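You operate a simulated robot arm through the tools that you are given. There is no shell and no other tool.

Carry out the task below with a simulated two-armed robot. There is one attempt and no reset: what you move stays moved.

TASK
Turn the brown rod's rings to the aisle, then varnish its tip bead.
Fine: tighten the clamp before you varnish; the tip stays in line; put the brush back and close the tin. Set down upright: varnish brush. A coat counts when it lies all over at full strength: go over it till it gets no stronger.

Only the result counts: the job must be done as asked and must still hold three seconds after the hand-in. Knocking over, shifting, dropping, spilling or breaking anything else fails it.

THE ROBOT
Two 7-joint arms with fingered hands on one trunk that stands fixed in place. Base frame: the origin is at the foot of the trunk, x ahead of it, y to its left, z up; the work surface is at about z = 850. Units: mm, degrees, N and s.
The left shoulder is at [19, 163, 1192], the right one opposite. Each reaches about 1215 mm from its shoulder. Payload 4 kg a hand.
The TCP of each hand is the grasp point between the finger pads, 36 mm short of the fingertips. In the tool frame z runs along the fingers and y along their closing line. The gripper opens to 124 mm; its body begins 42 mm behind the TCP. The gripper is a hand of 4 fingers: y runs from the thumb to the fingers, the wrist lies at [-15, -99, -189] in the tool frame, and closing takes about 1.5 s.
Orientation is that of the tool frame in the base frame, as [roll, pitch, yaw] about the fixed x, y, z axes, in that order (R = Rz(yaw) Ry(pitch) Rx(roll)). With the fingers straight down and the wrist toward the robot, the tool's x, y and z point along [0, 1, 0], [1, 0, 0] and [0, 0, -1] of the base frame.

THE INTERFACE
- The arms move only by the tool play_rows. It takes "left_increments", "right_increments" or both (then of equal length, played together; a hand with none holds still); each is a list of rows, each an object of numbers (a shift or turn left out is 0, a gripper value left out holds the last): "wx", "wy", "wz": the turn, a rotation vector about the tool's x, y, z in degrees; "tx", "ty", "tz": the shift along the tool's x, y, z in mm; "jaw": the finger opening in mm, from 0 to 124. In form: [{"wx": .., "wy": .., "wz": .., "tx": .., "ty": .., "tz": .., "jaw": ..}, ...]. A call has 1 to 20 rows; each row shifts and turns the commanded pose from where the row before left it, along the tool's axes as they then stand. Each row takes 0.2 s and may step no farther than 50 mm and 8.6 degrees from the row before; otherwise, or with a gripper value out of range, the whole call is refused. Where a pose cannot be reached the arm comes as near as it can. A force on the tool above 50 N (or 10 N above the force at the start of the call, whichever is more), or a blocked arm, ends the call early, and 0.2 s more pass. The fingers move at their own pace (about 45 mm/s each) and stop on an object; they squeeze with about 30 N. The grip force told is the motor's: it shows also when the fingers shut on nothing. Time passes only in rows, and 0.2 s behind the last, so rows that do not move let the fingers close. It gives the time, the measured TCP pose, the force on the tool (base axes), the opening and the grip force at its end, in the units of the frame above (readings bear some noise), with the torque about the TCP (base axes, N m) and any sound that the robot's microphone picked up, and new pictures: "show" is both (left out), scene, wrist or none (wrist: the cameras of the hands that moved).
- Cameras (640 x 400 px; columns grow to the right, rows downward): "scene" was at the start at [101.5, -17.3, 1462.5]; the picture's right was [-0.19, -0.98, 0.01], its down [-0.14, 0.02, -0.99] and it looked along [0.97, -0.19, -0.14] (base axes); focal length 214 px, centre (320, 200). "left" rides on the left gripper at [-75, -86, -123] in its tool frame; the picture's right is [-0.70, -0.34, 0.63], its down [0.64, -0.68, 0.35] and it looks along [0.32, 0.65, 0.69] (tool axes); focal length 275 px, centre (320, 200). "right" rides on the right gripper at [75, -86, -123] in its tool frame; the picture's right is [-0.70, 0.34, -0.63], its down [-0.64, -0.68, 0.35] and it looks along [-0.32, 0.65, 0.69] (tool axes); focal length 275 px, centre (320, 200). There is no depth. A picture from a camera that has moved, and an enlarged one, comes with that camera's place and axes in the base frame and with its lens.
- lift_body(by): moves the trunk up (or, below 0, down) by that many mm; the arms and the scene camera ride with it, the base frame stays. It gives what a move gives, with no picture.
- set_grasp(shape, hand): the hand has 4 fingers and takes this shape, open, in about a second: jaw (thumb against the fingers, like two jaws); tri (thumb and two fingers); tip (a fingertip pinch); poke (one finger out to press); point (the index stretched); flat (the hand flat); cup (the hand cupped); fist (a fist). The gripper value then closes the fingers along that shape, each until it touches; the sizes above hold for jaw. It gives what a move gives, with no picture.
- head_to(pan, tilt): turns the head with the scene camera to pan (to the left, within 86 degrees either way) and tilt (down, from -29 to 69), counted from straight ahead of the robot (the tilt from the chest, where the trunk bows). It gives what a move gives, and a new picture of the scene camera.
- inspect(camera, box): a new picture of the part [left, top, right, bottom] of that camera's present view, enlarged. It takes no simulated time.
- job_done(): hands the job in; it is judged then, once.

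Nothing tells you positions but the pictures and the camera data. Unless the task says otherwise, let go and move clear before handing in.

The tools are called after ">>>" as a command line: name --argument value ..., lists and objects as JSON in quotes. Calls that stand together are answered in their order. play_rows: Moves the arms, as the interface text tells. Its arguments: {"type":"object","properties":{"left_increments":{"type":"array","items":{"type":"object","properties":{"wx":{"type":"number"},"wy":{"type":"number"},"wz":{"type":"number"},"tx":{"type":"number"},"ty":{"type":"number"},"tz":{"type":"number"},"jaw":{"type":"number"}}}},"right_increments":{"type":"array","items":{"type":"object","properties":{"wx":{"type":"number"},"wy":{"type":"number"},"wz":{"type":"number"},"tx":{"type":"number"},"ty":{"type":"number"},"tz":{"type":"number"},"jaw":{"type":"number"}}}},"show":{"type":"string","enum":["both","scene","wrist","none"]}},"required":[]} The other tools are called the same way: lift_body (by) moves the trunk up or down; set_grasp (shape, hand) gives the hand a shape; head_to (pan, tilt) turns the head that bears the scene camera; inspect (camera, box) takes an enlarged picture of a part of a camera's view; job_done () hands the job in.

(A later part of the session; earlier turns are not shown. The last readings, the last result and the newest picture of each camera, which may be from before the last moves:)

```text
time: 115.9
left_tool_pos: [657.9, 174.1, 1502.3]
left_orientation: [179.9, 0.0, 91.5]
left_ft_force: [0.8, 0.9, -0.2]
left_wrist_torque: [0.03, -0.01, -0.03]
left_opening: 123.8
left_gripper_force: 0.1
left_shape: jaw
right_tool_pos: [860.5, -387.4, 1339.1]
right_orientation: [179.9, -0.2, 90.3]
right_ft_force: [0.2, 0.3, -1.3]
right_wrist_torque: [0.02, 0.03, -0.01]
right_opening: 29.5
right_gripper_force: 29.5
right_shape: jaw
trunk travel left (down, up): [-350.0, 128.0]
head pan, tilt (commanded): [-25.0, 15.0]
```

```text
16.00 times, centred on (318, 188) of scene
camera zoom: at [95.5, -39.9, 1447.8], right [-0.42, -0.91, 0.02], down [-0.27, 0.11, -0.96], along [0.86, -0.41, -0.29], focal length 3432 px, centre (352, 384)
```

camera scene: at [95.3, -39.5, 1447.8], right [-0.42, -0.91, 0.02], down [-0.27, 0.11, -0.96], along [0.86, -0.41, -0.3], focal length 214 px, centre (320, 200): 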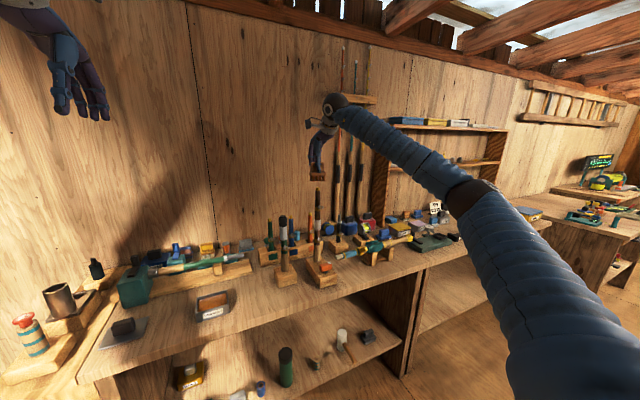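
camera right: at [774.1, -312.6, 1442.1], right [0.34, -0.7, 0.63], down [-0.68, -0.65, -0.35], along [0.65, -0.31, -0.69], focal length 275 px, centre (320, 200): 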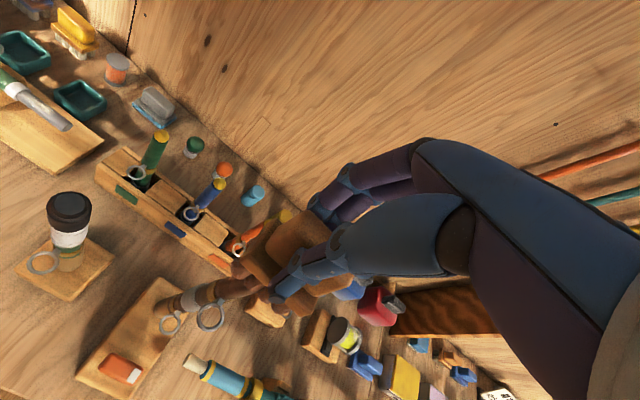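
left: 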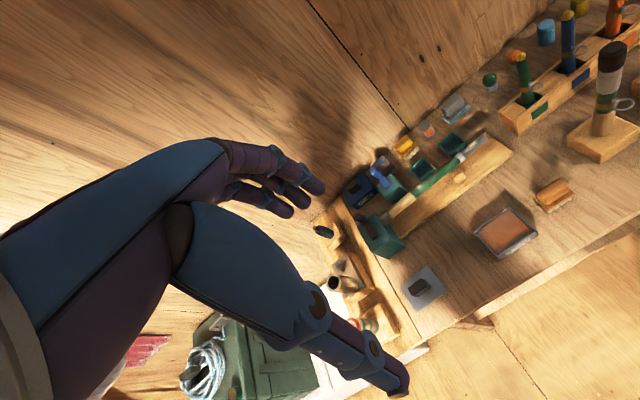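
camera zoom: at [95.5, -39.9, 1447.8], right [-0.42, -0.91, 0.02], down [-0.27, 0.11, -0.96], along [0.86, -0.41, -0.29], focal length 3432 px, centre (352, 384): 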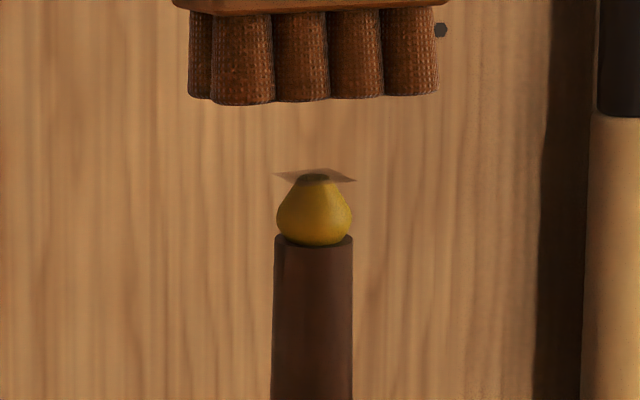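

That pass was just above the bead (no contact). I'll lower slightly more and repeat.

>>> play_rows --right_increments '[{"tz": 11}, {"tz": 10.5}, {}, {"tx": 8}, {"tx": -8}, {"tx": -8}, {"tx": 8}, {"tx": 8}, {"tx": -8}, {"tx": -8}, {"tx": 8}, {"ty": 8}, {"ty": -8}, {"ty": -8}, {"ty": 8}, {}]' --show "none"

>>> play_rows --right_increments '[{"tz": -6}, {"tz": -14}, {}]' --show "none"

>>> inspect --camera "scene" --box '[313, 182, 323, 195]'

```text
time: 119.3
left_tool_pos: [657.1, 174.3, 1502.1]
left_orientation: [179.8, 0.0, 91.5]
left_ft_force: [0.4, 0.0, -0.3]
left_wrist_torque: [-0.02, 0.0, -0.04]
left_opening: 123.8
left_gripper_force: 0.0
left_shape: jaw
right_tool_pos: [859.2, -386.3, 1319.1]
right_orientation: [179.9, -0.2, 90.4]
right_ft_force: [0.3, -0.5, 2.5]
right_wrist_torque: [0.05, -0.03, 0.01]
right_opening: 29.4
right_gripper_force: 29.9
right_shape: jaw
trunk travel left (down, up): [-350.0, 128.0]
head pan, tilt (commanded): [-25.0, 15.0]
```

```text
time: 120.1
left_tool_pos: [657.8, 173.3, 1501.8]
left_orientation: [179.8, 0.0, 91.5]
left_ft_force: [0.0, 0.1, -0.1]
left_wrist_torque: [0.01, 0.04, 0.01]
left_opening: 123.6
left_gripper_force: 0.1
left_shape: jaw
right_tool_pos: [860.6, -387.4, 1338.0]
right_orientation: [180.0, -0.3, 90.4]
right_ft_force: [0.0, -0.3, -0.2]
right_wrist_torque: [0.01, 0.01, 0.0]
right_opening: 29.5
right_gripper_force: 29.8
right_shape: jaw
trunk travel left (down, up): [-350.0, 128.0]
head pan, tilt (commanded): [-25.0, 15.0]
```

```text
16.00 times, centred on (318, 188) of scene
camera zoom: at [95.6, -39.9, 1447.8], right [-0.42, -0.91, 0.02], down [-0.27, 0.11, -0.96], along [0.86, -0.41, -0.29], focal length 3432 px, centre (352, 384)
```

zoom: 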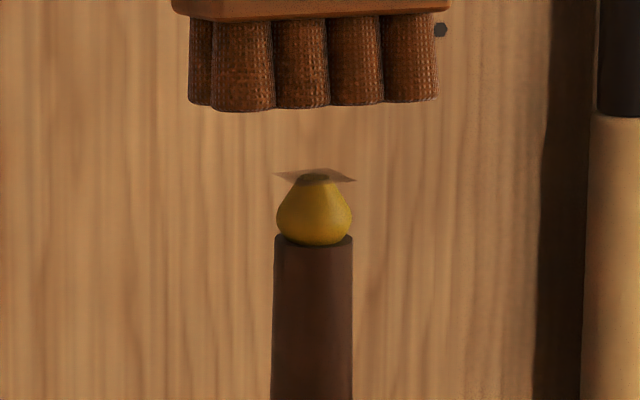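

I'll shift the brush aside to view the patch from above with the wrist camera.

>>> play_rows --right_increments '[{"tz": -10}, {"tx": -30}, {"tx": -30}, {}]' --show "wrist"

>>> inspect --camera "right" --box '[180, 180, 300, 290]'

```text
time: 121.1
left_tool_pos: [658.6, 176.1, 1502.9]
left_orientation: [179.8, 0.0, 91.5]
left_ft_force: [1.0, 1.1, 0.3]
left_wrist_torque: [-0.01, -0.01, 0.02]
left_opening: 123.6
left_gripper_force: 0.1
left_shape: jaw
right_tool_pos: [860.8, -446.2, 1346.9]
right_orientation: [180.0, -0.2, 90.3]
right_ft_force: [0.1, -0.8, -0.4]
right_wrist_torque: [-0.01, -0.01, 0.01]
right_opening: 29.1
right_gripper_force: 30.4
right_shape: jaw
trunk travel left (down, up): [-350.0, 128.0]
head pan, tilt (commanded): [-25.0, 15.0]
camera right: at [775.3, -371.6, 1471.1], right [0.34, -0.7, 0.63], down [-0.68, -0.65, -0.35], along [0.65, -0.31, -0.69], focal length 275 px, centre (320, 200)
```

right: 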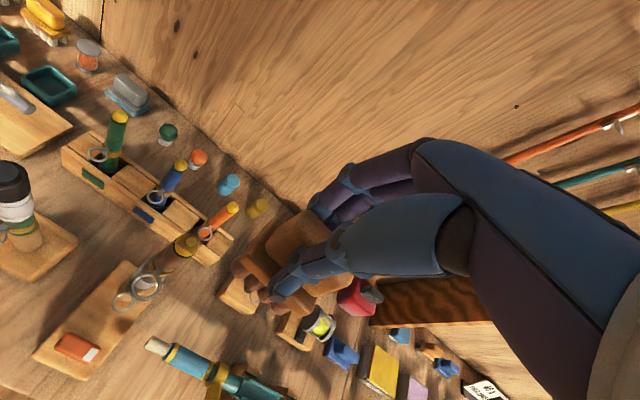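

```text
3.64 times, centred on (240, 235) of right
camera zoom: at [775.3, -371.6, 1471.1], right [0.34, -0.7, 0.63], down [-0.68, -0.65, -0.35], along [0.65, -0.31, -0.69], focal length 1001 px, centre (611, 73)
```

zoom: 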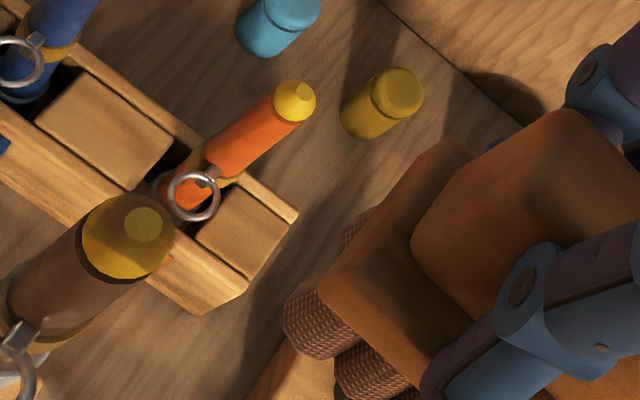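

>>> inspect --camera "right" --box '[190, 225, 220, 250]'

>>> inspect --camera "scene" --box '[316, 184, 322, 190]'

```text
16.00 times, centred on (205, 238) of right
camera zoom: at [775.3, -371.6, 1471.1], right [0.34, -0.7, 0.63], down [-0.68, -0.65, -0.35], along [0.65, -0.31, -0.69], focal length 4404 px, centre (2160, -400)
```

zoom: 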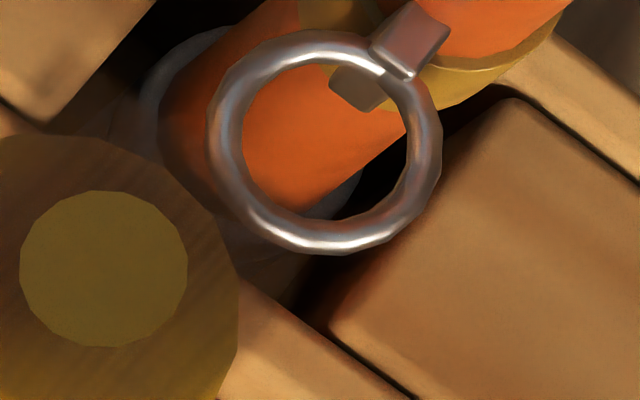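

```text
16.00 times, centred on (319, 187) of scene
camera zoom: at [95.4, -38.9, 1447.9], right [-0.42, -0.91, 0.02], down [-0.27, 0.11, -0.96], along [0.86, -0.41, -0.29], focal length 3432 px, centre (336, 408)
```

zoom: 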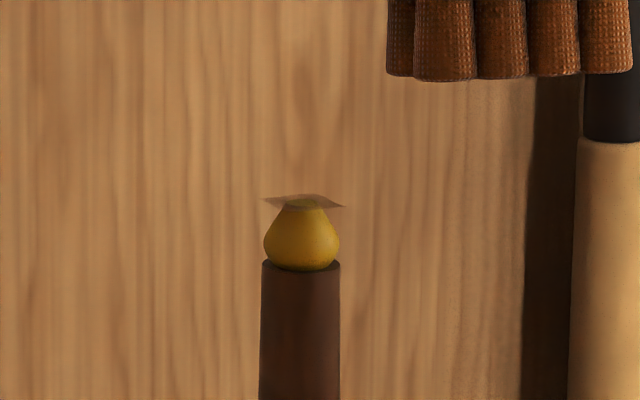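

>>> inspect --camera "right" --box '[180, 228, 214, 258]'

>>> inspect --camera "right" --box '[170, 220, 230, 270]'

```text
13.33 times, centred on (197, 243) of right
camera zoom: at [775.3, -371.6, 1471.1], right [0.34, -0.7, 0.63], down [-0.68, -0.65, -0.35], along [0.65, -0.31, -0.69], focal length 3670 px, centre (1960, -373)
```

zoom: 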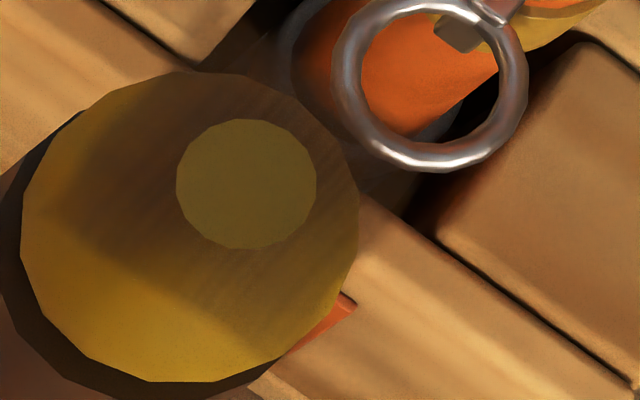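

```text
8.00 times, centred on (200, 245) of right
camera zoom: at [775.3, -371.6, 1471.1], right [0.34, -0.7, 0.63], down [-0.68, -0.65, -0.35], along [0.65, -0.31, -0.69], focal length 2202 px, centre (1280, -160)
```

zoom: 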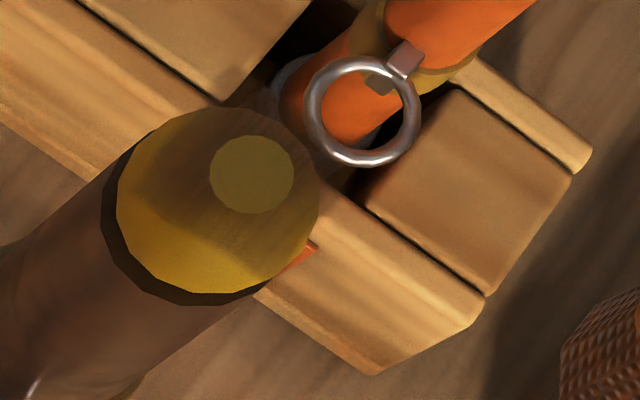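

The film covers the bead's whole top evenly, about 20 mm square. I'll go over it again with firmer contact and compare strength.

>>> play_rows --right_increments '[{"tx": 30, "ty": -0.9}, {"tx": 29.4, "ty": -0.9}, {}, {"tz": 12}, {"tz": 12}, {"tz": 5}, {}]' --show "none"

>>> play_rows --right_increments '[{"tz": 1}, {"tx": 8}, {"tx": -8}, {"tx": -8}, {"tx": 8}, {"tx": 8}, {"tx": -8}, {"tx": -8}, {"tx": 8}, {"ty": 8}, {"ty": -8}, {"ty": -8}, {"ty": 8}, {"ty": 8}, {"ty": -8}, {"ty": -8}, {"ty": 8}, {}]' --show "none"

>>> play_rows --right_increments '[{"tz": -6}, {"tz": -14}, {}]' --show "none"

>>> inspect --camera "scene" --box '[313, 182, 323, 195]'

```text
time: 122.7
left_tool_pos: [656.5, 174.8, 1502.6]
left_orientation: [180.0, 0.0, 91.5]
left_ft_force: [0.2, -0.4, 0.0]
left_wrist_torque: [0.02, 0.02, -0.02]
left_opening: 123.9
left_gripper_force: 0.0
left_shape: jaw
right_tool_pos: [857.8, -386.3, 1319.1]
right_orientation: [179.8, -0.2, 90.4]
right_ft_force: [0.7, -0.1, 1.0]
right_wrist_torque: [0.03, -0.03, 0.0]
right_opening: 29.7
right_gripper_force: 29.7
right_shape: jaw
trunk travel left (down, up): [-350.0, 128.0]
head pan, tilt (commanded): [-25.0, 15.0]
```

```text
time: 126.5
left_tool_pos: [656.2, 174.0, 1503.4]
left_orientation: [179.8, -0.1, 91.5]
left_ft_force: [0.6, -0.7, 1.0]
left_wrist_torque: [-0.03, -0.03, 0.0]
left_opening: 123.7
left_gripper_force: 0.0
left_shape: jaw
right_tool_pos: [856.8, -386.8, 1317.9]
right_orientation: [179.9, -0.2, 90.3]
right_ft_force: [-0.6, 0.5, 9.5]
right_wrist_torque: [-0.01, 0.02, -0.02]
right_opening: 29.4
right_gripper_force: 30.5
right_shape: jaw
trunk travel left (down, up): [-350.0, 128.0]
head pan, tilt (commanded): [-25.0, 15.0]
```

```text
time: 127.3
left_tool_pos: [658.1, 173.1, 1502.8]
left_orientation: [180.0, -0.1, 91.5]
left_ft_force: [0.4, -0.1, 0.7]
left_wrist_torque: [0.02, 0.02, -0.03]
left_opening: 123.6
left_gripper_force: 0.0
left_shape: jaw
right_tool_pos: [858.5, -387.1, 1336.6]
right_orientation: [-179.9, -0.2, 90.3]
right_ft_force: [0.4, 0.8, -0.9]
right_wrist_torque: [0.0, -0.01, 0.04]
right_opening: 29.2
right_gripper_force: 29.9
right_shape: jaw
trunk travel left (down, up): [-350.0, 128.0]
head pan, tilt (commanded): [-25.0, 15.0]
```

```text
16.00 times, centred on (318, 188) of scene
camera zoom: at [95.7, -40.0, 1447.8], right [-0.42, -0.91, 0.02], down [-0.27, 0.11, -0.96], along [0.86, -0.41, -0.3], focal length 3432 px, centre (352, 384)
```

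zoom: 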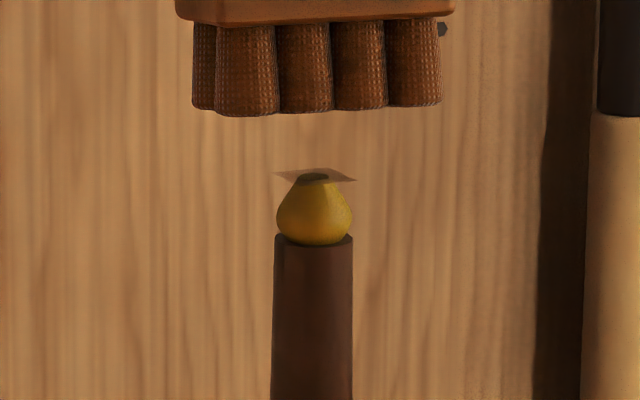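

I'll repeat the overhead look to compare the film's strength with before.

>>> play_rows --right_increments '[{"tz": -10, "ty": 2.3}, {"tx": -30}, {"tx": -29.4}, {}]' --show "none"

>>> inspect --camera "right" --box '[180, 228, 214, 258]'

>>> inspect --camera "right" --box '[170, 220, 230, 270]'

>>> inspect --camera "scene" --box '[316, 184, 322, 190]'

```text
time: 128.3
left_tool_pos: [657.4, 174.2, 1501.1]
left_orientation: [179.9, 0.0, 91.5]
left_ft_force: [-0.5, 0.1, -0.4]
left_wrist_torque: [-0.01, -0.02, 0.03]
left_opening: 123.7
left_gripper_force: 0.0
left_shape: jaw
right_tool_pos: [862.1, -446.0, 1347.2]
right_orientation: [-180.0, -0.2, 90.2]
right_ft_force: [-0.6, 0.2, -0.9]
right_wrist_torque: [0.02, 0.01, 0.0]
right_opening: 29.0
right_gripper_force: 29.6
right_shape: jaw
trunk travel left (down, up): [-350.0, 128.0]
head pan, tilt (commanded): [-25.0, 15.0]
```

```text
13.33 times, centred on (197, 243) of right
camera zoom: at [776.5, -371.4, 1471.2], right [0.34, -0.7, 0.63], down [-0.68, -0.65, -0.35], along [0.65, -0.31, -0.69], focal length 3670 px, centre (1960, -373)
```

zoom: 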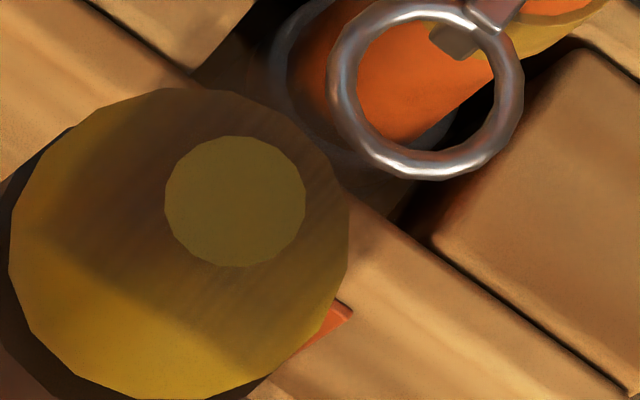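

```text
8.00 times, centred on (200, 245) of right
camera zoom: at [776.5, -371.4, 1471.2], right [0.34, -0.7, 0.63], down [-0.68, -0.65, -0.35], along [0.65, -0.31, -0.69], focal length 2202 px, centre (1280, -160)
```

zoom: 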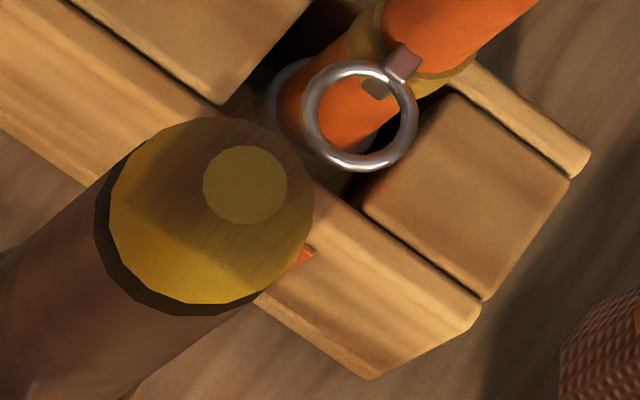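

```text
16.00 times, centred on (319, 187) of scene
camera zoom: at [95.4, -38.8, 1447.9], right [-0.42, -0.91, 0.02], down [-0.27, 0.11, -0.96], along [0.86, -0.41, -0.29], focal length 3432 px, centre (336, 408)
```

zoom: 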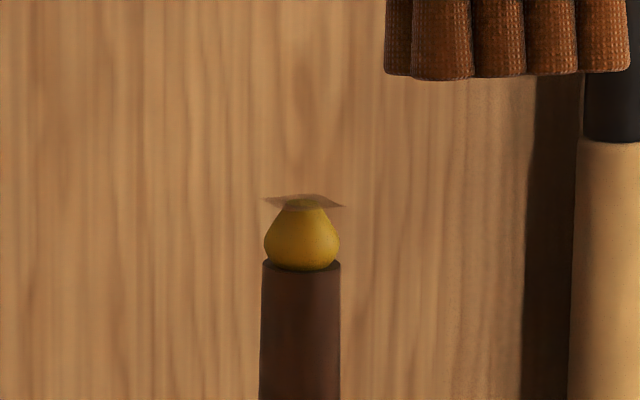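

The film looks unchanged, which suggests it is at full strength. To be sure it isn't limited by a spent brush, I'll re-dip once and go over it again, comparing afterwards.

>>> play_rows --right_increments '[{"tx": 44, "ty": -6}, {"tx": 44, "ty": -6}, {"tx": 44, "ty": -6}, {"tx": 44, "ty": -6}, {"tx": 44, "ty": -6}, {"tx": 44, "ty": -6}, {"tx": 44, "ty": -6}, {"tx": 44, "ty": -6}, {"tx": 44, "ty": -6}, {"tx": 44, "ty": -6}, {"tx": 42, "ty": -6}, {}]' --show "none"

>>> play_rows --right_increments '[{"tz": 46}, {"tz": 46}, {"tz": 46}, {"tz": 46}, {"tz": 46}, {"tz": 46}, {"tz": 46}, {}]' --show "wrist"

>>> head_to --pan 0 --tilt 35

>>> inspect --camera "scene" --box '[280, 140, 350, 215]'

```text
time: 130.9
left_tool_pos: [656.8, 173.1, 1502.5]
left_orientation: [179.9, -0.2, 91.5]
left_ft_force: [0.1, -0.1, -0.6]
left_wrist_torque: [0.0, 0.01, 0.0]
left_opening: 123.8
left_gripper_force: 0.0
left_shape: jaw
right_tool_pos: [793.6, 33.8, 1351.1]
right_orientation: [-180.0, -0.4, 90.3]
right_ft_force: [0.1, -0.6, -1.0]
right_wrist_torque: [0.01, -0.01, -0.06]
right_opening: 29.4
right_gripper_force: 30.4
right_shape: jaw
trunk travel left (down, up): [-350.0, 128.0]
head pan, tilt (commanded): [-25.0, 15.0]
```

```text
time: 132.7
left_tool_pos: [656.9, 174.6, 1503.2]
left_orientation: [179.8, 0.0, 91.5]
left_ft_force: [-0.8, -0.2, 0.1]
left_wrist_torque: [0.0, -0.01, 0.01]
left_opening: 123.9
left_gripper_force: 0.1
left_shape: jaw
right_tool_pos: [792.4, 36.2, 1028.0]
right_orientation: [-180.0, -0.2, 90.3]
right_ft_force: [-0.4, 0.4, -0.8]
right_wrist_torque: [0.02, -0.01, -0.04]
right_opening: 29.1
right_gripper_force: 30.0
right_shape: jaw
trunk travel left (down, up): [-350.0, 128.0]
head pan, tilt (commanded): [-25.0, 15.0]
camera right: at [707.0, 110.1, 1152.3], right [0.34, -0.7, 0.63], down [-0.68, -0.65, -0.35], along [0.65, -0.31, -0.69], focal length 275 px, centre (320, 200)
```

right: 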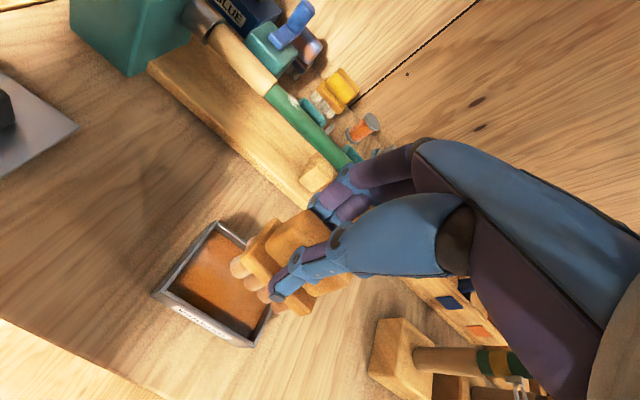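

```text
time: 133.6
left_tool_pos: [656.9, 174.5, 1502.0]
left_orientation: [179.8, -0.1, 91.4]
left_ft_force: [-0.2, -0.4, 1.1]
left_wrist_torque: [0.04, 0.02, 0.02]
left_opening: 123.8
left_gripper_force: 0.0
left_shape: jaw
right_tool_pos: [793.4, 36.4, 1026.8]
right_orientation: [-180.0, -0.3, 90.3]
right_ft_force: [0.1, 0.2, -1.3]
right_wrist_torque: [0.03, 0.01, -0.01]
right_opening: 29.0
right_gripper_force: 30.0
right_shape: jaw
trunk travel left (down, up): [-350.0, 128.0]
head pan, tilt (commanded): [0.0, 35.0]
camera scene: at [97.3, 0.1, 1415.9], right [0.0, -1.0, 0.0], down [-0.61, 0.0, -0.8], along [0.8, 0.0, -0.61], focal length 214 px, centre (320, 200)
```

scene: 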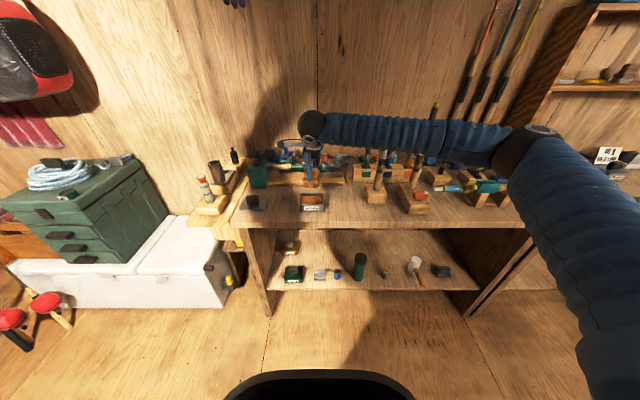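

```text
5.33 times, centred on (315, 178) of scene
camera zoom: at [97.3, 0.1, 1415.9], right [0.0, -1.0, 0.0], down [-0.61, 0.0, -0.8], along [0.8, 0.0, -0.61], focal length 1144 px, centre (347, 320)
```

zoom: 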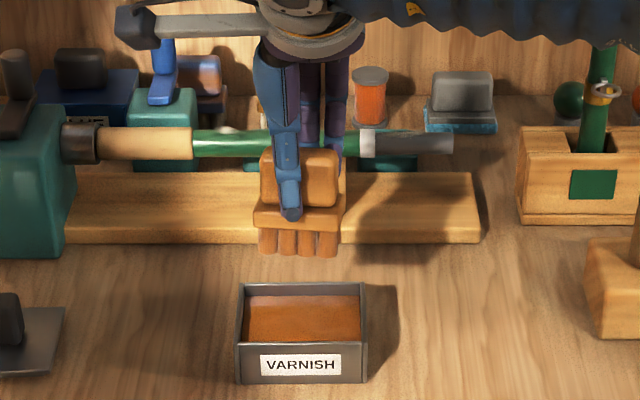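

>>> play_rows --right_increments '[{"tz": 20}, {"tz": 20}, {"tz": 16}, {"tz": 8}, {"tz": 5}, {"tz": 3}, {}]' --show "none"

>>> inspect --camera "scene" --box '[280, 150, 350, 215]'

```text
time: 135.2
left_tool_pos: [657.3, 174.0, 1502.4]
left_orientation: [179.8, 0.0, 91.4]
left_ft_force: [0.4, 0.3, 0.1]
left_wrist_torque: [0.0, -0.03, -0.01]
left_opening: 123.7
left_gripper_force: 0.1
left_shape: jaw
right_tool_pos: [791.9, 36.6, 956.8]
right_orientation: [179.8, -0.3, 90.5]
right_ft_force: [-1.6, -1.4, 8.2]
right_wrist_torque: [0.01, -0.02, 0.03]
right_opening: 29.3
right_gripper_force: 30.3
right_shape: jaw
trunk travel left (down, up): [-350.0, 128.0]
head pan, tilt (commanded): [0.0, 35.0]
```

```text
6.15 times, centred on (315, 182) of scene
camera zoom: at [96.6, 0.1, 1416.0], right [0.0, -1.0, 0.0], down [-0.61, 0.0, -0.8], along [0.8, 0.0, -0.61], focal length 1320 px, centre (351, 308)
```

zoom: 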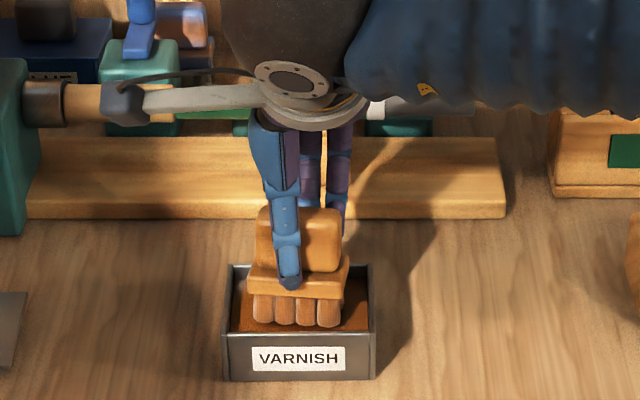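

Dipped with a light 8 N. Lifting and returning to the bead.

>>> play_rows --right_increments '[{}, {"tz": -6}, {"tz": -10}, {"tz": -20}, {"tz": -30}, {"tz": -46}, {"tz": -46}, {"tz": -46}, {"tz": -46}, {"tz": -46}, {"tz": -46}, {"tz": -46}, {}]' --show "none"

>>> play_rows --right_increments '[{"tx": -47, "ty": 7.4}, {"tx": -47, "ty": 7.4}, {"tx": -47, "ty": 7.4}, {"tx": -47, "ty": 7.4}, {"tx": -47, "ty": 7.4}, {"tx": -47, "ty": 7.4}, {"tx": -47, "ty": 7.4}, {"tx": -47, "ty": 7.4}, {"tx": -46, "ty": 7}, {}]' --show "none"

>>> head_to --pan -25 --tilt 15

>>> inspect --camera "scene" --box '[295, 150, 345, 200]'

```text
time: 137.9
left_tool_pos: [659.7, 173.8, 1502.3]
left_orientation: [179.9, 0.0, 91.6]
left_ft_force: [0.3, 0.0, 0.0]
left_wrist_torque: [0.03, 0.01, -0.01]
left_opening: 123.5
left_gripper_force: 0.0
left_shape: jaw
right_tool_pos: [790.9, 35.5, 1341.6]
right_orientation: [-180.0, 0.0, 90.2]
right_ft_force: [-0.8, 0.0, -0.2]
right_wrist_torque: [0.02, 0.0, 0.01]
right_opening: 29.0
right_gripper_force: 30.1
right_shape: jaw
trunk travel left (down, up): [-350.0, 128.0]
head pan, tilt (commanded): [0.0, 35.0]
```

```text
time: 140.2
left_tool_pos: [658.0, 176.2, 1501.5]
left_orientation: [180.0, 0.0, 91.5]
left_ft_force: [0.3, 0.8, -0.1]
left_wrist_torque: [-0.03, 0.0, 0.03]
left_opening: 123.9
left_gripper_force: 0.2
left_shape: jaw
right_tool_pos: [861.0, -387.5, 1342.5]
right_orientation: [180.0, -0.3, 90.3]
right_ft_force: [0.3, -0.3, -0.3]
right_wrist_torque: [-0.03, 0.02, 0.01]
right_opening: 29.1
right_gripper_force: 30.0
right_shape: jaw
trunk travel left (down, up): [-350.0, 128.0]
head pan, tilt (commanded): [0.0, 35.0]
```

```text
time: 141.0
left_tool_pos: [657.9, 174.8, 1502.2]
left_orientation: [179.9, 0.0, 91.6]
left_ft_force: [0.3, -0.4, -0.4]
left_wrist_torque: [-0.01, 0.03, 0.01]
left_opening: 123.7
left_gripper_force: 0.0
left_shape: jaw
right_tool_pos: [860.9, -387.9, 1341.7]
right_orientation: [179.9, -0.2, 90.4]
right_ft_force: [-0.1, -0.5, -0.9]
right_wrist_torque: [-0.01, -0.04, 0.02]
right_opening: 29.2
right_gripper_force: 30.0
right_shape: jaw
trunk travel left (down, up): [-350.0, 128.0]
head pan, tilt (commanded): [-25.0, 15.0]
camera scene: at [95.3, -39.5, 1447.8], right [-0.42, -0.91, 0.02], down [-0.27, 0.11, -0.96], along [0.86, -0.41, -0.3], focal length 214 px, centre (320, 200)
```

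scene: 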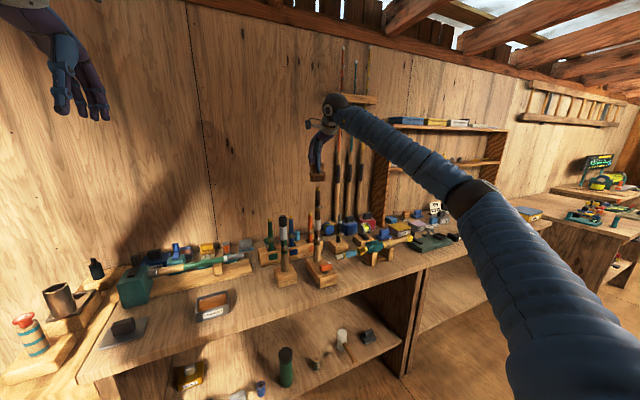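

```text
8.00 times, centred on (320, 175) of scene
camera zoom: at [95.3, -39.5, 1447.8], right [-0.42, -0.91, 0.02], down [-0.27, 0.11, -0.96], along [0.86, -0.41, -0.3], focal length 1716 px, centre (320, 400)
```

zoom: 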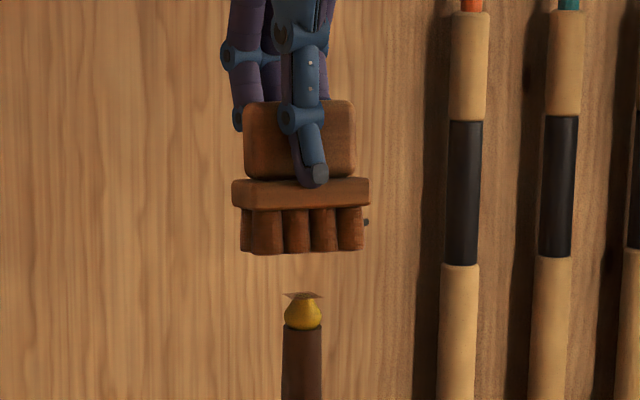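

>>> play_rows --right_increments '[{"tz": 10}, {"tz": 10}, {"tz": 3.5, "ty": -1.5}, {}]' --show "none"

>>> play_rows --right_increments '[{"tz": 1}, {"tx": 10}, {"tx": -10}, {"tx": -10}, {"tx": 10}, {"tx": 10}, {"tx": -10}, {"tx": -10}, {"tx": 10}, {"ty": 8}, {"ty": -8}, {"ty": -8}, {"ty": 8}, {"ty": 8}, {"ty": -8}, {"ty": -8}, {"ty": 8}, {}]' --show "none"

>>> play_rows --right_increments '[{"tz": -6}, {"tz": -14}, {}]' --show "none"

>>> inspect --camera "scene" --box '[313, 182, 323, 195]'

```text
time: 142.0
left_tool_pos: [656.9, 174.2, 1502.0]
left_orientation: [179.9, 0.0, 91.5]
left_ft_force: [-0.6, -0.3, -0.5]
left_wrist_torque: [-0.01, 0.0, -0.01]
left_opening: 123.8
left_gripper_force: 0.1
left_shape: jaw
right_tool_pos: [860.6, -387.6, 1318.3]
right_orientation: [179.9, -0.2, 90.4]
right_ft_force: [0.2, 0.6, 2.4]
right_wrist_torque: [-0.02, -0.06, -0.01]
right_opening: 29.1
right_gripper_force: 30.1
right_shape: jaw
trunk travel left (down, up): [-350.0, 128.0]
head pan, tilt (commanded): [-25.0, 15.0]
```

```text
time: 145.8
left_tool_pos: [655.9, 175.9, 1502.9]
left_orientation: [179.8, 0.0, 91.6]
left_ft_force: [-1.1, 1.0, -0.6]
left_wrist_torque: [0.0, 0.01, 0.02]
left_opening: 123.7
left_gripper_force: 0.1
left_shape: jaw
right_tool_pos: [857.4, -386.1, 1318.6]
right_orientation: [179.9, -0.2, 90.4]
right_ft_force: [-0.1, 0.4, 13.8]
right_wrist_torque: [0.04, -0.02, 0.0]
right_opening: 29.0
right_gripper_force: 30.7
right_shape: jaw
trunk travel left (down, up): [-350.0, 128.0]
head pan, tilt (commanded): [-25.0, 15.0]
```

```text
time: 146.6
left_tool_pos: [657.3, 172.9, 1502.3]
left_orientation: [179.9, -0.1, 91.5]
left_ft_force: [0.1, -0.1, 0.3]
left_wrist_torque: [-0.01, 0.02, 0.0]
left_opening: 123.5
left_gripper_force: 0.1
left_shape: jaw
right_tool_pos: [859.2, -387.3, 1336.2]
right_orientation: [180.0, -0.2, 90.3]
right_ft_force: [1.0, 0.2, -1.1]
right_wrist_torque: [-0.02, 0.02, 0.01]
right_opening: 29.0
right_gripper_force: 29.9
right_shape: jaw
trunk travel left (down, up): [-350.0, 128.0]
head pan, tilt (commanded): [-25.0, 15.0]
```

```text
16.00 times, centred on (318, 188) of scene
camera zoom: at [95.7, -40.0, 1447.8], right [-0.42, -0.91, 0.02], down [-0.27, 0.11, -0.96], along [0.86, -0.41, -0.3], focal length 3432 px, centre (352, 384)
```

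zoom: 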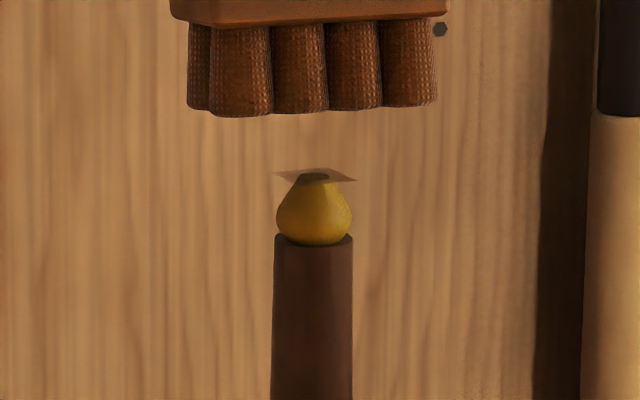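

The film hasn't changed after a fresh load, so it is at full strength. Now I'll take the brush back to its place.

>>> play_rows --right_increments '[{"tz": -12}, {"tx": 42.7, "ty": -8.4}, {"tx": 42.7, "ty": -8.4}, {"tx": 42.7, "ty": -8.4}, {"tx": 42.7, "ty": -8.4}, {"tx": 42.7, "ty": -8.4}, {"tx": 42.7, "ty": -8.4}, {"tx": 42.5, "ty": -8.4}, {}]' --show "none"

>>> head_to --pan 0 --tilt 35

>>> play_rows --right_increments '[{"tz": 47}, {"tz": 47}, {"tz": 47}, {"tz": 47}, {"tz": 47}, {"tz": 47}, {"tz": 47}, {"tz": 40}, {}]' --show "wrist"

>>> inspect --camera "scene" --box '[310, 150, 370, 215]'

```text
time: 148.6
left_tool_pos: [656.9, 172.2, 1502.9]
left_orientation: [179.9, 0.0, 91.5]
left_ft_force: [0.6, 0.0, 0.1]
left_wrist_torque: [0.02, -0.02, -0.01]
left_opening: 123.7
left_gripper_force: 0.0
left_shape: jaw
right_tool_pos: [800.0, -88.6, 1349.8]
right_orientation: [-180.0, -0.2, 90.3]
right_ft_force: [0.7, -0.6, -1.1]
right_wrist_torque: [0.02, 0.03, -0.03]
right_opening: 29.0
right_gripper_force: 29.8
right_shape: jaw
trunk travel left (down, up): [-350.0, 128.0]
head pan, tilt (commanded): [-25.0, 15.0]
```

```text
time: 149.5
left_tool_pos: [656.3, 174.9, 1502.3]
left_orientation: [179.9, -0.1, 91.5]
left_ft_force: [0.8, 0.4, -0.8]
left_wrist_torque: [-0.02, 0.01, -0.01]
left_opening: 123.5
left_gripper_force: 0.1
left_shape: jaw
right_tool_pos: [800.6, -87.1, 1350.8]
right_orientation: [-180.0, -0.2, 90.4]
right_ft_force: [0.2, 0.4, -1.0]
right_wrist_torque: [-0.01, 0.01, -0.02]
right_opening: 29.1
right_gripper_force: 30.1
right_shape: jaw
trunk travel left (down, up): [-350.0, 128.0]
head pan, tilt (commanded): [0.0, 35.0]
camera scene: at [97.3, 0.0, 1415.9], right [0.0, -1.0, 0.0], down [-0.61, 0.0, -0.8], along [0.8, 0.0, -0.61], focal length 214 px, centre (320, 200)
```

scene: 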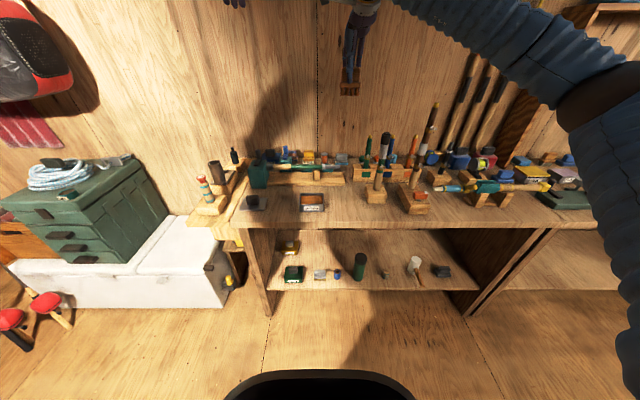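

```text
time: 151.5
left_tool_pos: [656.7, 173.9, 1502.7]
left_orientation: [179.9, 0.1, 91.5]
left_ft_force: [0.3, -0.7, 0.8]
left_wrist_torque: [0.01, -0.01, 0.06]
left_opening: 123.6
left_gripper_force: 0.1
left_shape: jaw
right_tool_pos: [798.2, -88.1, 980.4]
right_orientation: [179.8, -0.1, 90.3]
right_ft_force: [0.2, 0.3, -0.7]
right_wrist_torque: [0.06, 0.05, -0.05]
right_opening: 28.9
right_gripper_force: 30.0
right_shape: jaw
trunk travel left (down, up): [-350.0, 128.0]
head pan, tilt (commanded): [0.0, 35.0]
camera right: at [713.2, -13.6, 1104.3], right [0.34, -0.7, 0.63], down [-0.68, -0.65, -0.35], along [0.65, -0.31, -0.69], focal length 275 px, centre (320, 200)
```

right: 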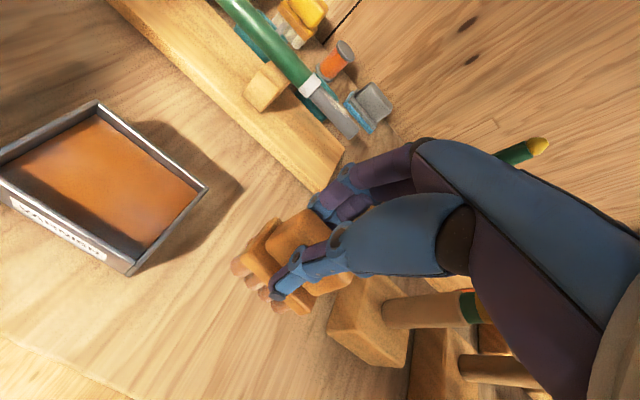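

```text
6.15 times, centred on (340, 182) of scene
camera zoom: at [96.9, 0.1, 1415.9], right [0.0, -1.0, 0.0], down [-0.61, 0.0, -0.8], along [0.8, 0.0, -0.61], focal length 1320 px, centre (197, 308)
```

zoom: 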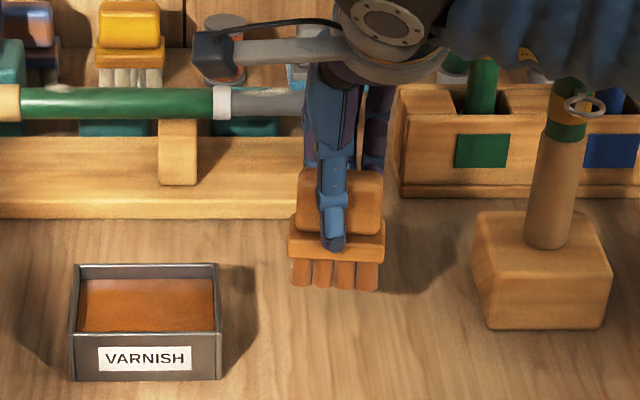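

Over its home spot and level. I'll lower until light contact with the bench.

>>> play_rows --right_increments '[{"tz": 16, "ty": 1}, {"tz": 16, "ty": 0.8}, {"tz": 12}, {"tz": 5}, {"tz": 2.5}, {}]' --show "none"

```text
time: 152.9
left_tool_pos: [658.2, 174.7, 1502.6]
left_orientation: [179.9, 0.0, 91.4]
left_ft_force: [-0.6, -0.3, -1.1]
left_wrist_torque: [-0.02, 0.02, -0.03]
left_opening: 124.0
left_gripper_force: 0.1
left_shape: jaw
right_tool_pos: [800.9, -88.7, 929.0]
right_orientation: [-180.0, -0.2, 90.3]
right_ft_force: [0.0, -1.1, -2.0]
right_wrist_torque: [0.01, -0.01, 0.01]
right_opening: 28.8
right_gripper_force: 30.1
right_shape: jaw
trunk travel left (down, up): [-350.0, 128.0]
head pan, tilt (commanded): [0.0, 35.0]
```

>>> play_rows --right_increments '[{"tz": 1}, {}, {"tz": 1}, {}]' --show "wrist"

>>> inspect --camera "scene" --box '[310, 160, 370, 215]'

```text
time: 153.9
left_tool_pos: [657.3, 174.4, 1503.5]
left_orientation: [179.9, 0.0, 91.5]
left_ft_force: [0.5, 0.8, 0.0]
left_wrist_torque: [0.02, 0.02, 0.0]
left_opening: 123.8
left_gripper_force: 0.2
left_shape: jaw
right_tool_pos: [801.0, -87.8, 927.4]
right_orientation: [179.9, -0.3, 90.3]
right_ft_force: [1.2, 0.5, 2.3]
right_wrist_torque: [0.0, -0.04, 0.0]
right_opening: 28.8
right_gripper_force: 29.8
right_shape: jaw
trunk travel left (down, up): [-350.0, 128.0]
head pan, tilt (commanded): [0.0, 35.0]
camera right: at [715.4, -12.8, 1051.7], right [0.34, -0.7, 0.63], down [-0.68, -0.65, -0.35], along [0.65, -0.31, -0.69], focal length 275 px, centre (320, 200)
```

right: 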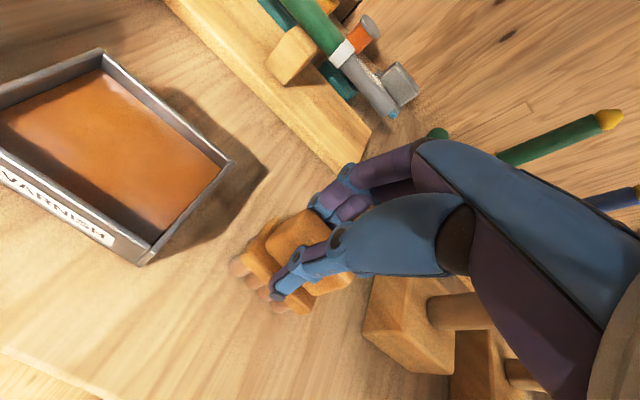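

```text
7.27 times, centred on (340, 188) of scene
camera zoom: at [97.1, 0.0, 1415.9], right [0.0, -1.0, 0.0], down [-0.61, 0.0, -0.8], along [0.8, 0.0, -0.61], focal length 1560 px, centre (174, 291)
```

zoom: 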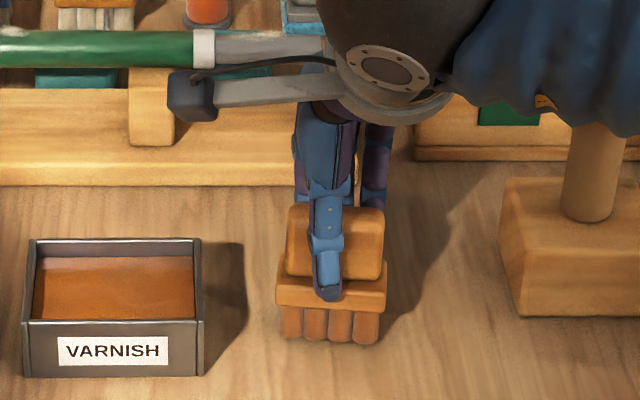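

The brush is back within about 1 mm of its spot with light contact. I'll seat it and release.

>>> play_rows --right_increments '[{"tz": 0.8}, {}, {"jaw": 33}, {"jaw": 40}, {"jaw": 55}, {"jaw": 70}, {}, {}]' --show "none"

>>> inspect --camera "scene" --box '[310, 160, 370, 215]'

```text
time: 155.7
left_tool_pos: [657.5, 174.3, 1502.8]
left_orientation: [179.9, 0.1, 91.5]
left_ft_force: [0.6, 0.8, 0.1]
left_wrist_torque: [-0.04, -0.04, -0.02]
left_opening: 123.6
left_gripper_force: 0.2
left_shape: jaw
right_tool_pos: [801.9, -87.9, 927.6]
right_orientation: [179.9, -0.1, 90.3]
right_ft_force: [0.7, -0.2, -0.4]
right_wrist_torque: [0.0, -0.03, -0.02]
right_opening: 69.6
right_gripper_force: 0.0
right_shape: jaw
trunk travel left (down, up): [-350.0, 128.0]
head pan, tilt (commanded): [0.0, 35.0]
```

```text
7.27 times, centred on (340, 188) of scene
camera zoom: at [97.3, 0.0, 1415.8], right [0.0, -1.0, 0.0], down [-0.61, 0.0, -0.79], along [0.79, 0.0, -0.61], focal length 1560 px, centre (174, 291)
```

zoom: 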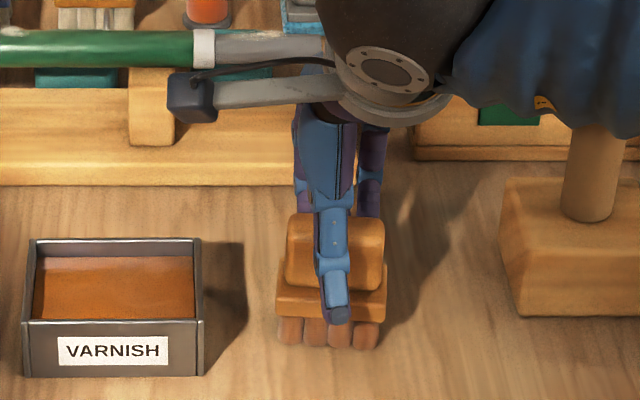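

Brush stands upright where it was. I'll raise the right hand clear and park it to the right, high up.

>>> play_rows --right_increments '[{"tz": -15}, {"tz": -25}, {"tz": -40}, {"tz": -47}, {"tz": -47}, {"tz": -47}, {"tz": -47}, {"tz": -47}, {"tz": -47}, {"tz": -47}, {"tz": -47}, {}]' --show "none"

>>> play_rows --right_increments '[{"tx": -45, "ty": -15}, {"tx": -45, "ty": -15}, {"tx": -45, "ty": -15}, {"tx": -45, "ty": -15}, {"tx": -45, "ty": -15}, {"tx": -45, "ty": -15}, {"tx": -42, "ty": -15, "tz": -20}, {}]' --show "none"

>>> inspect --camera "scene" --box '[225, 165, 365, 225]'

>>> inspect --camera "scene" --box '[228, 180, 278, 220]'

>>> inspect --camera "left" --box '[380, 230, 480, 330]'

```text
time: 158.3
left_tool_pos: [658.6, 173.9, 1501.4]
left_orientation: [180.0, -0.1, 91.5]
left_ft_force: [-0.3, 0.6, 0.0]
left_wrist_torque: [-0.01, 0.01, -0.02]
left_opening: 123.6
left_gripper_force: 0.1
left_shape: jaw
right_tool_pos: [802.1, -86.9, 1385.6]
right_orientation: [-180.0, -0.2, 90.4]
right_ft_force: [0.0, -0.6, 0.0]
right_wrist_torque: [-0.03, -0.02, -0.01]
right_opening: 69.7
right_gripper_force: 0.1
right_shape: jaw
trunk travel left (down, up): [-350.0, 128.0]
head pan, tilt (commanded): [0.0, 35.0]
```

```text
time: 160.1
left_tool_pos: [657.8, 175.7, 1502.4]
left_orientation: [179.9, 0.0, 91.5]
left_ft_force: [-0.1, 1.0, 0.4]
left_wrist_torque: [-0.02, -0.01, -0.01]
left_opening: 123.7
left_gripper_force: 0.0
left_shape: jaw
right_tool_pos: [694.1, -399.2, 1402.3]
right_orientation: [180.0, -0.2, 90.3]
right_ft_force: [-0.2, 1.4, -1.0]
right_wrist_torque: [0.02, 0.04, 0.03]
right_opening: 69.6
right_gripper_force: 0.0
right_shape: jaw
trunk travel left (down, up): [-350.0, 128.0]
head pan, tilt (commanded): [0.0, 35.0]
```

```text
4.57 times, centred on (295, 195) of scene
camera zoom: at [98.0, 0.8, 1415.7], right [0.0, -1.0, 0.0], down [-0.61, 0.0, -0.79], along [0.79, 0.0, -0.61], focal length 980 px, centre (434, 223)
```

zoom: 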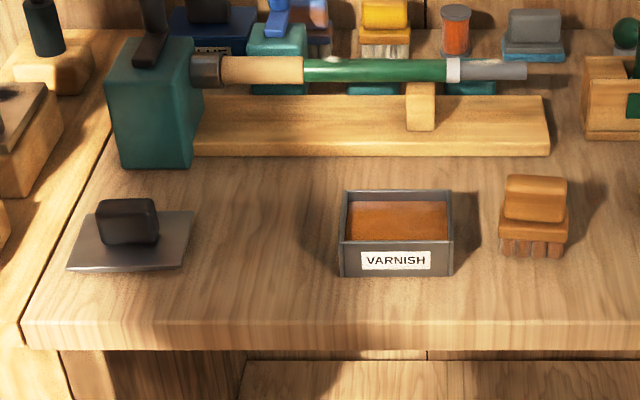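

```text
10.00 times, centred on (253, 200) of scene
camera zoom: at [98.0, 0.8, 1415.7], right [0.0, -1.0, 0.0], down [-0.61, 0.0, -0.79], along [0.79, 0.0, -0.61], focal length 2145 px, centre (990, 200)
```

zoom: 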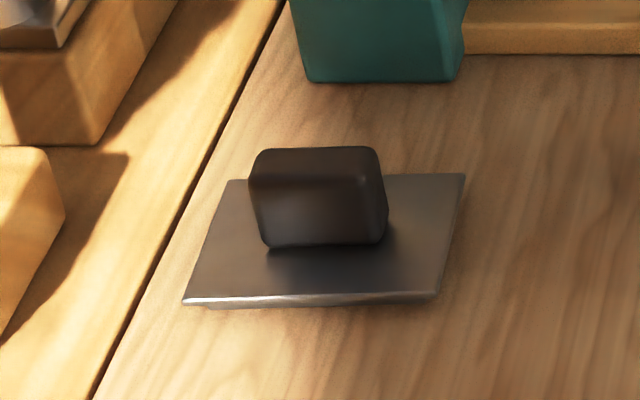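

```text
4.00 times, centred on (430, 280) of left
camera zoom: at [572.9, 98.2, 1624.8], right [-0.32, -0.7, -0.63], down [-0.7, 0.63, -0.35], along [0.64, 0.33, -0.69], focal length 1101 px, centre (-120, -120)
```

zoom: 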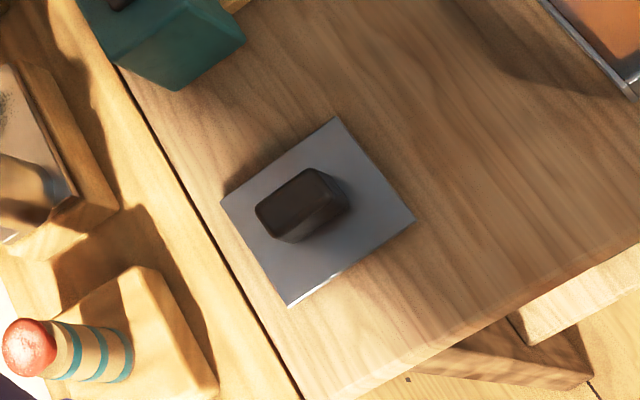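

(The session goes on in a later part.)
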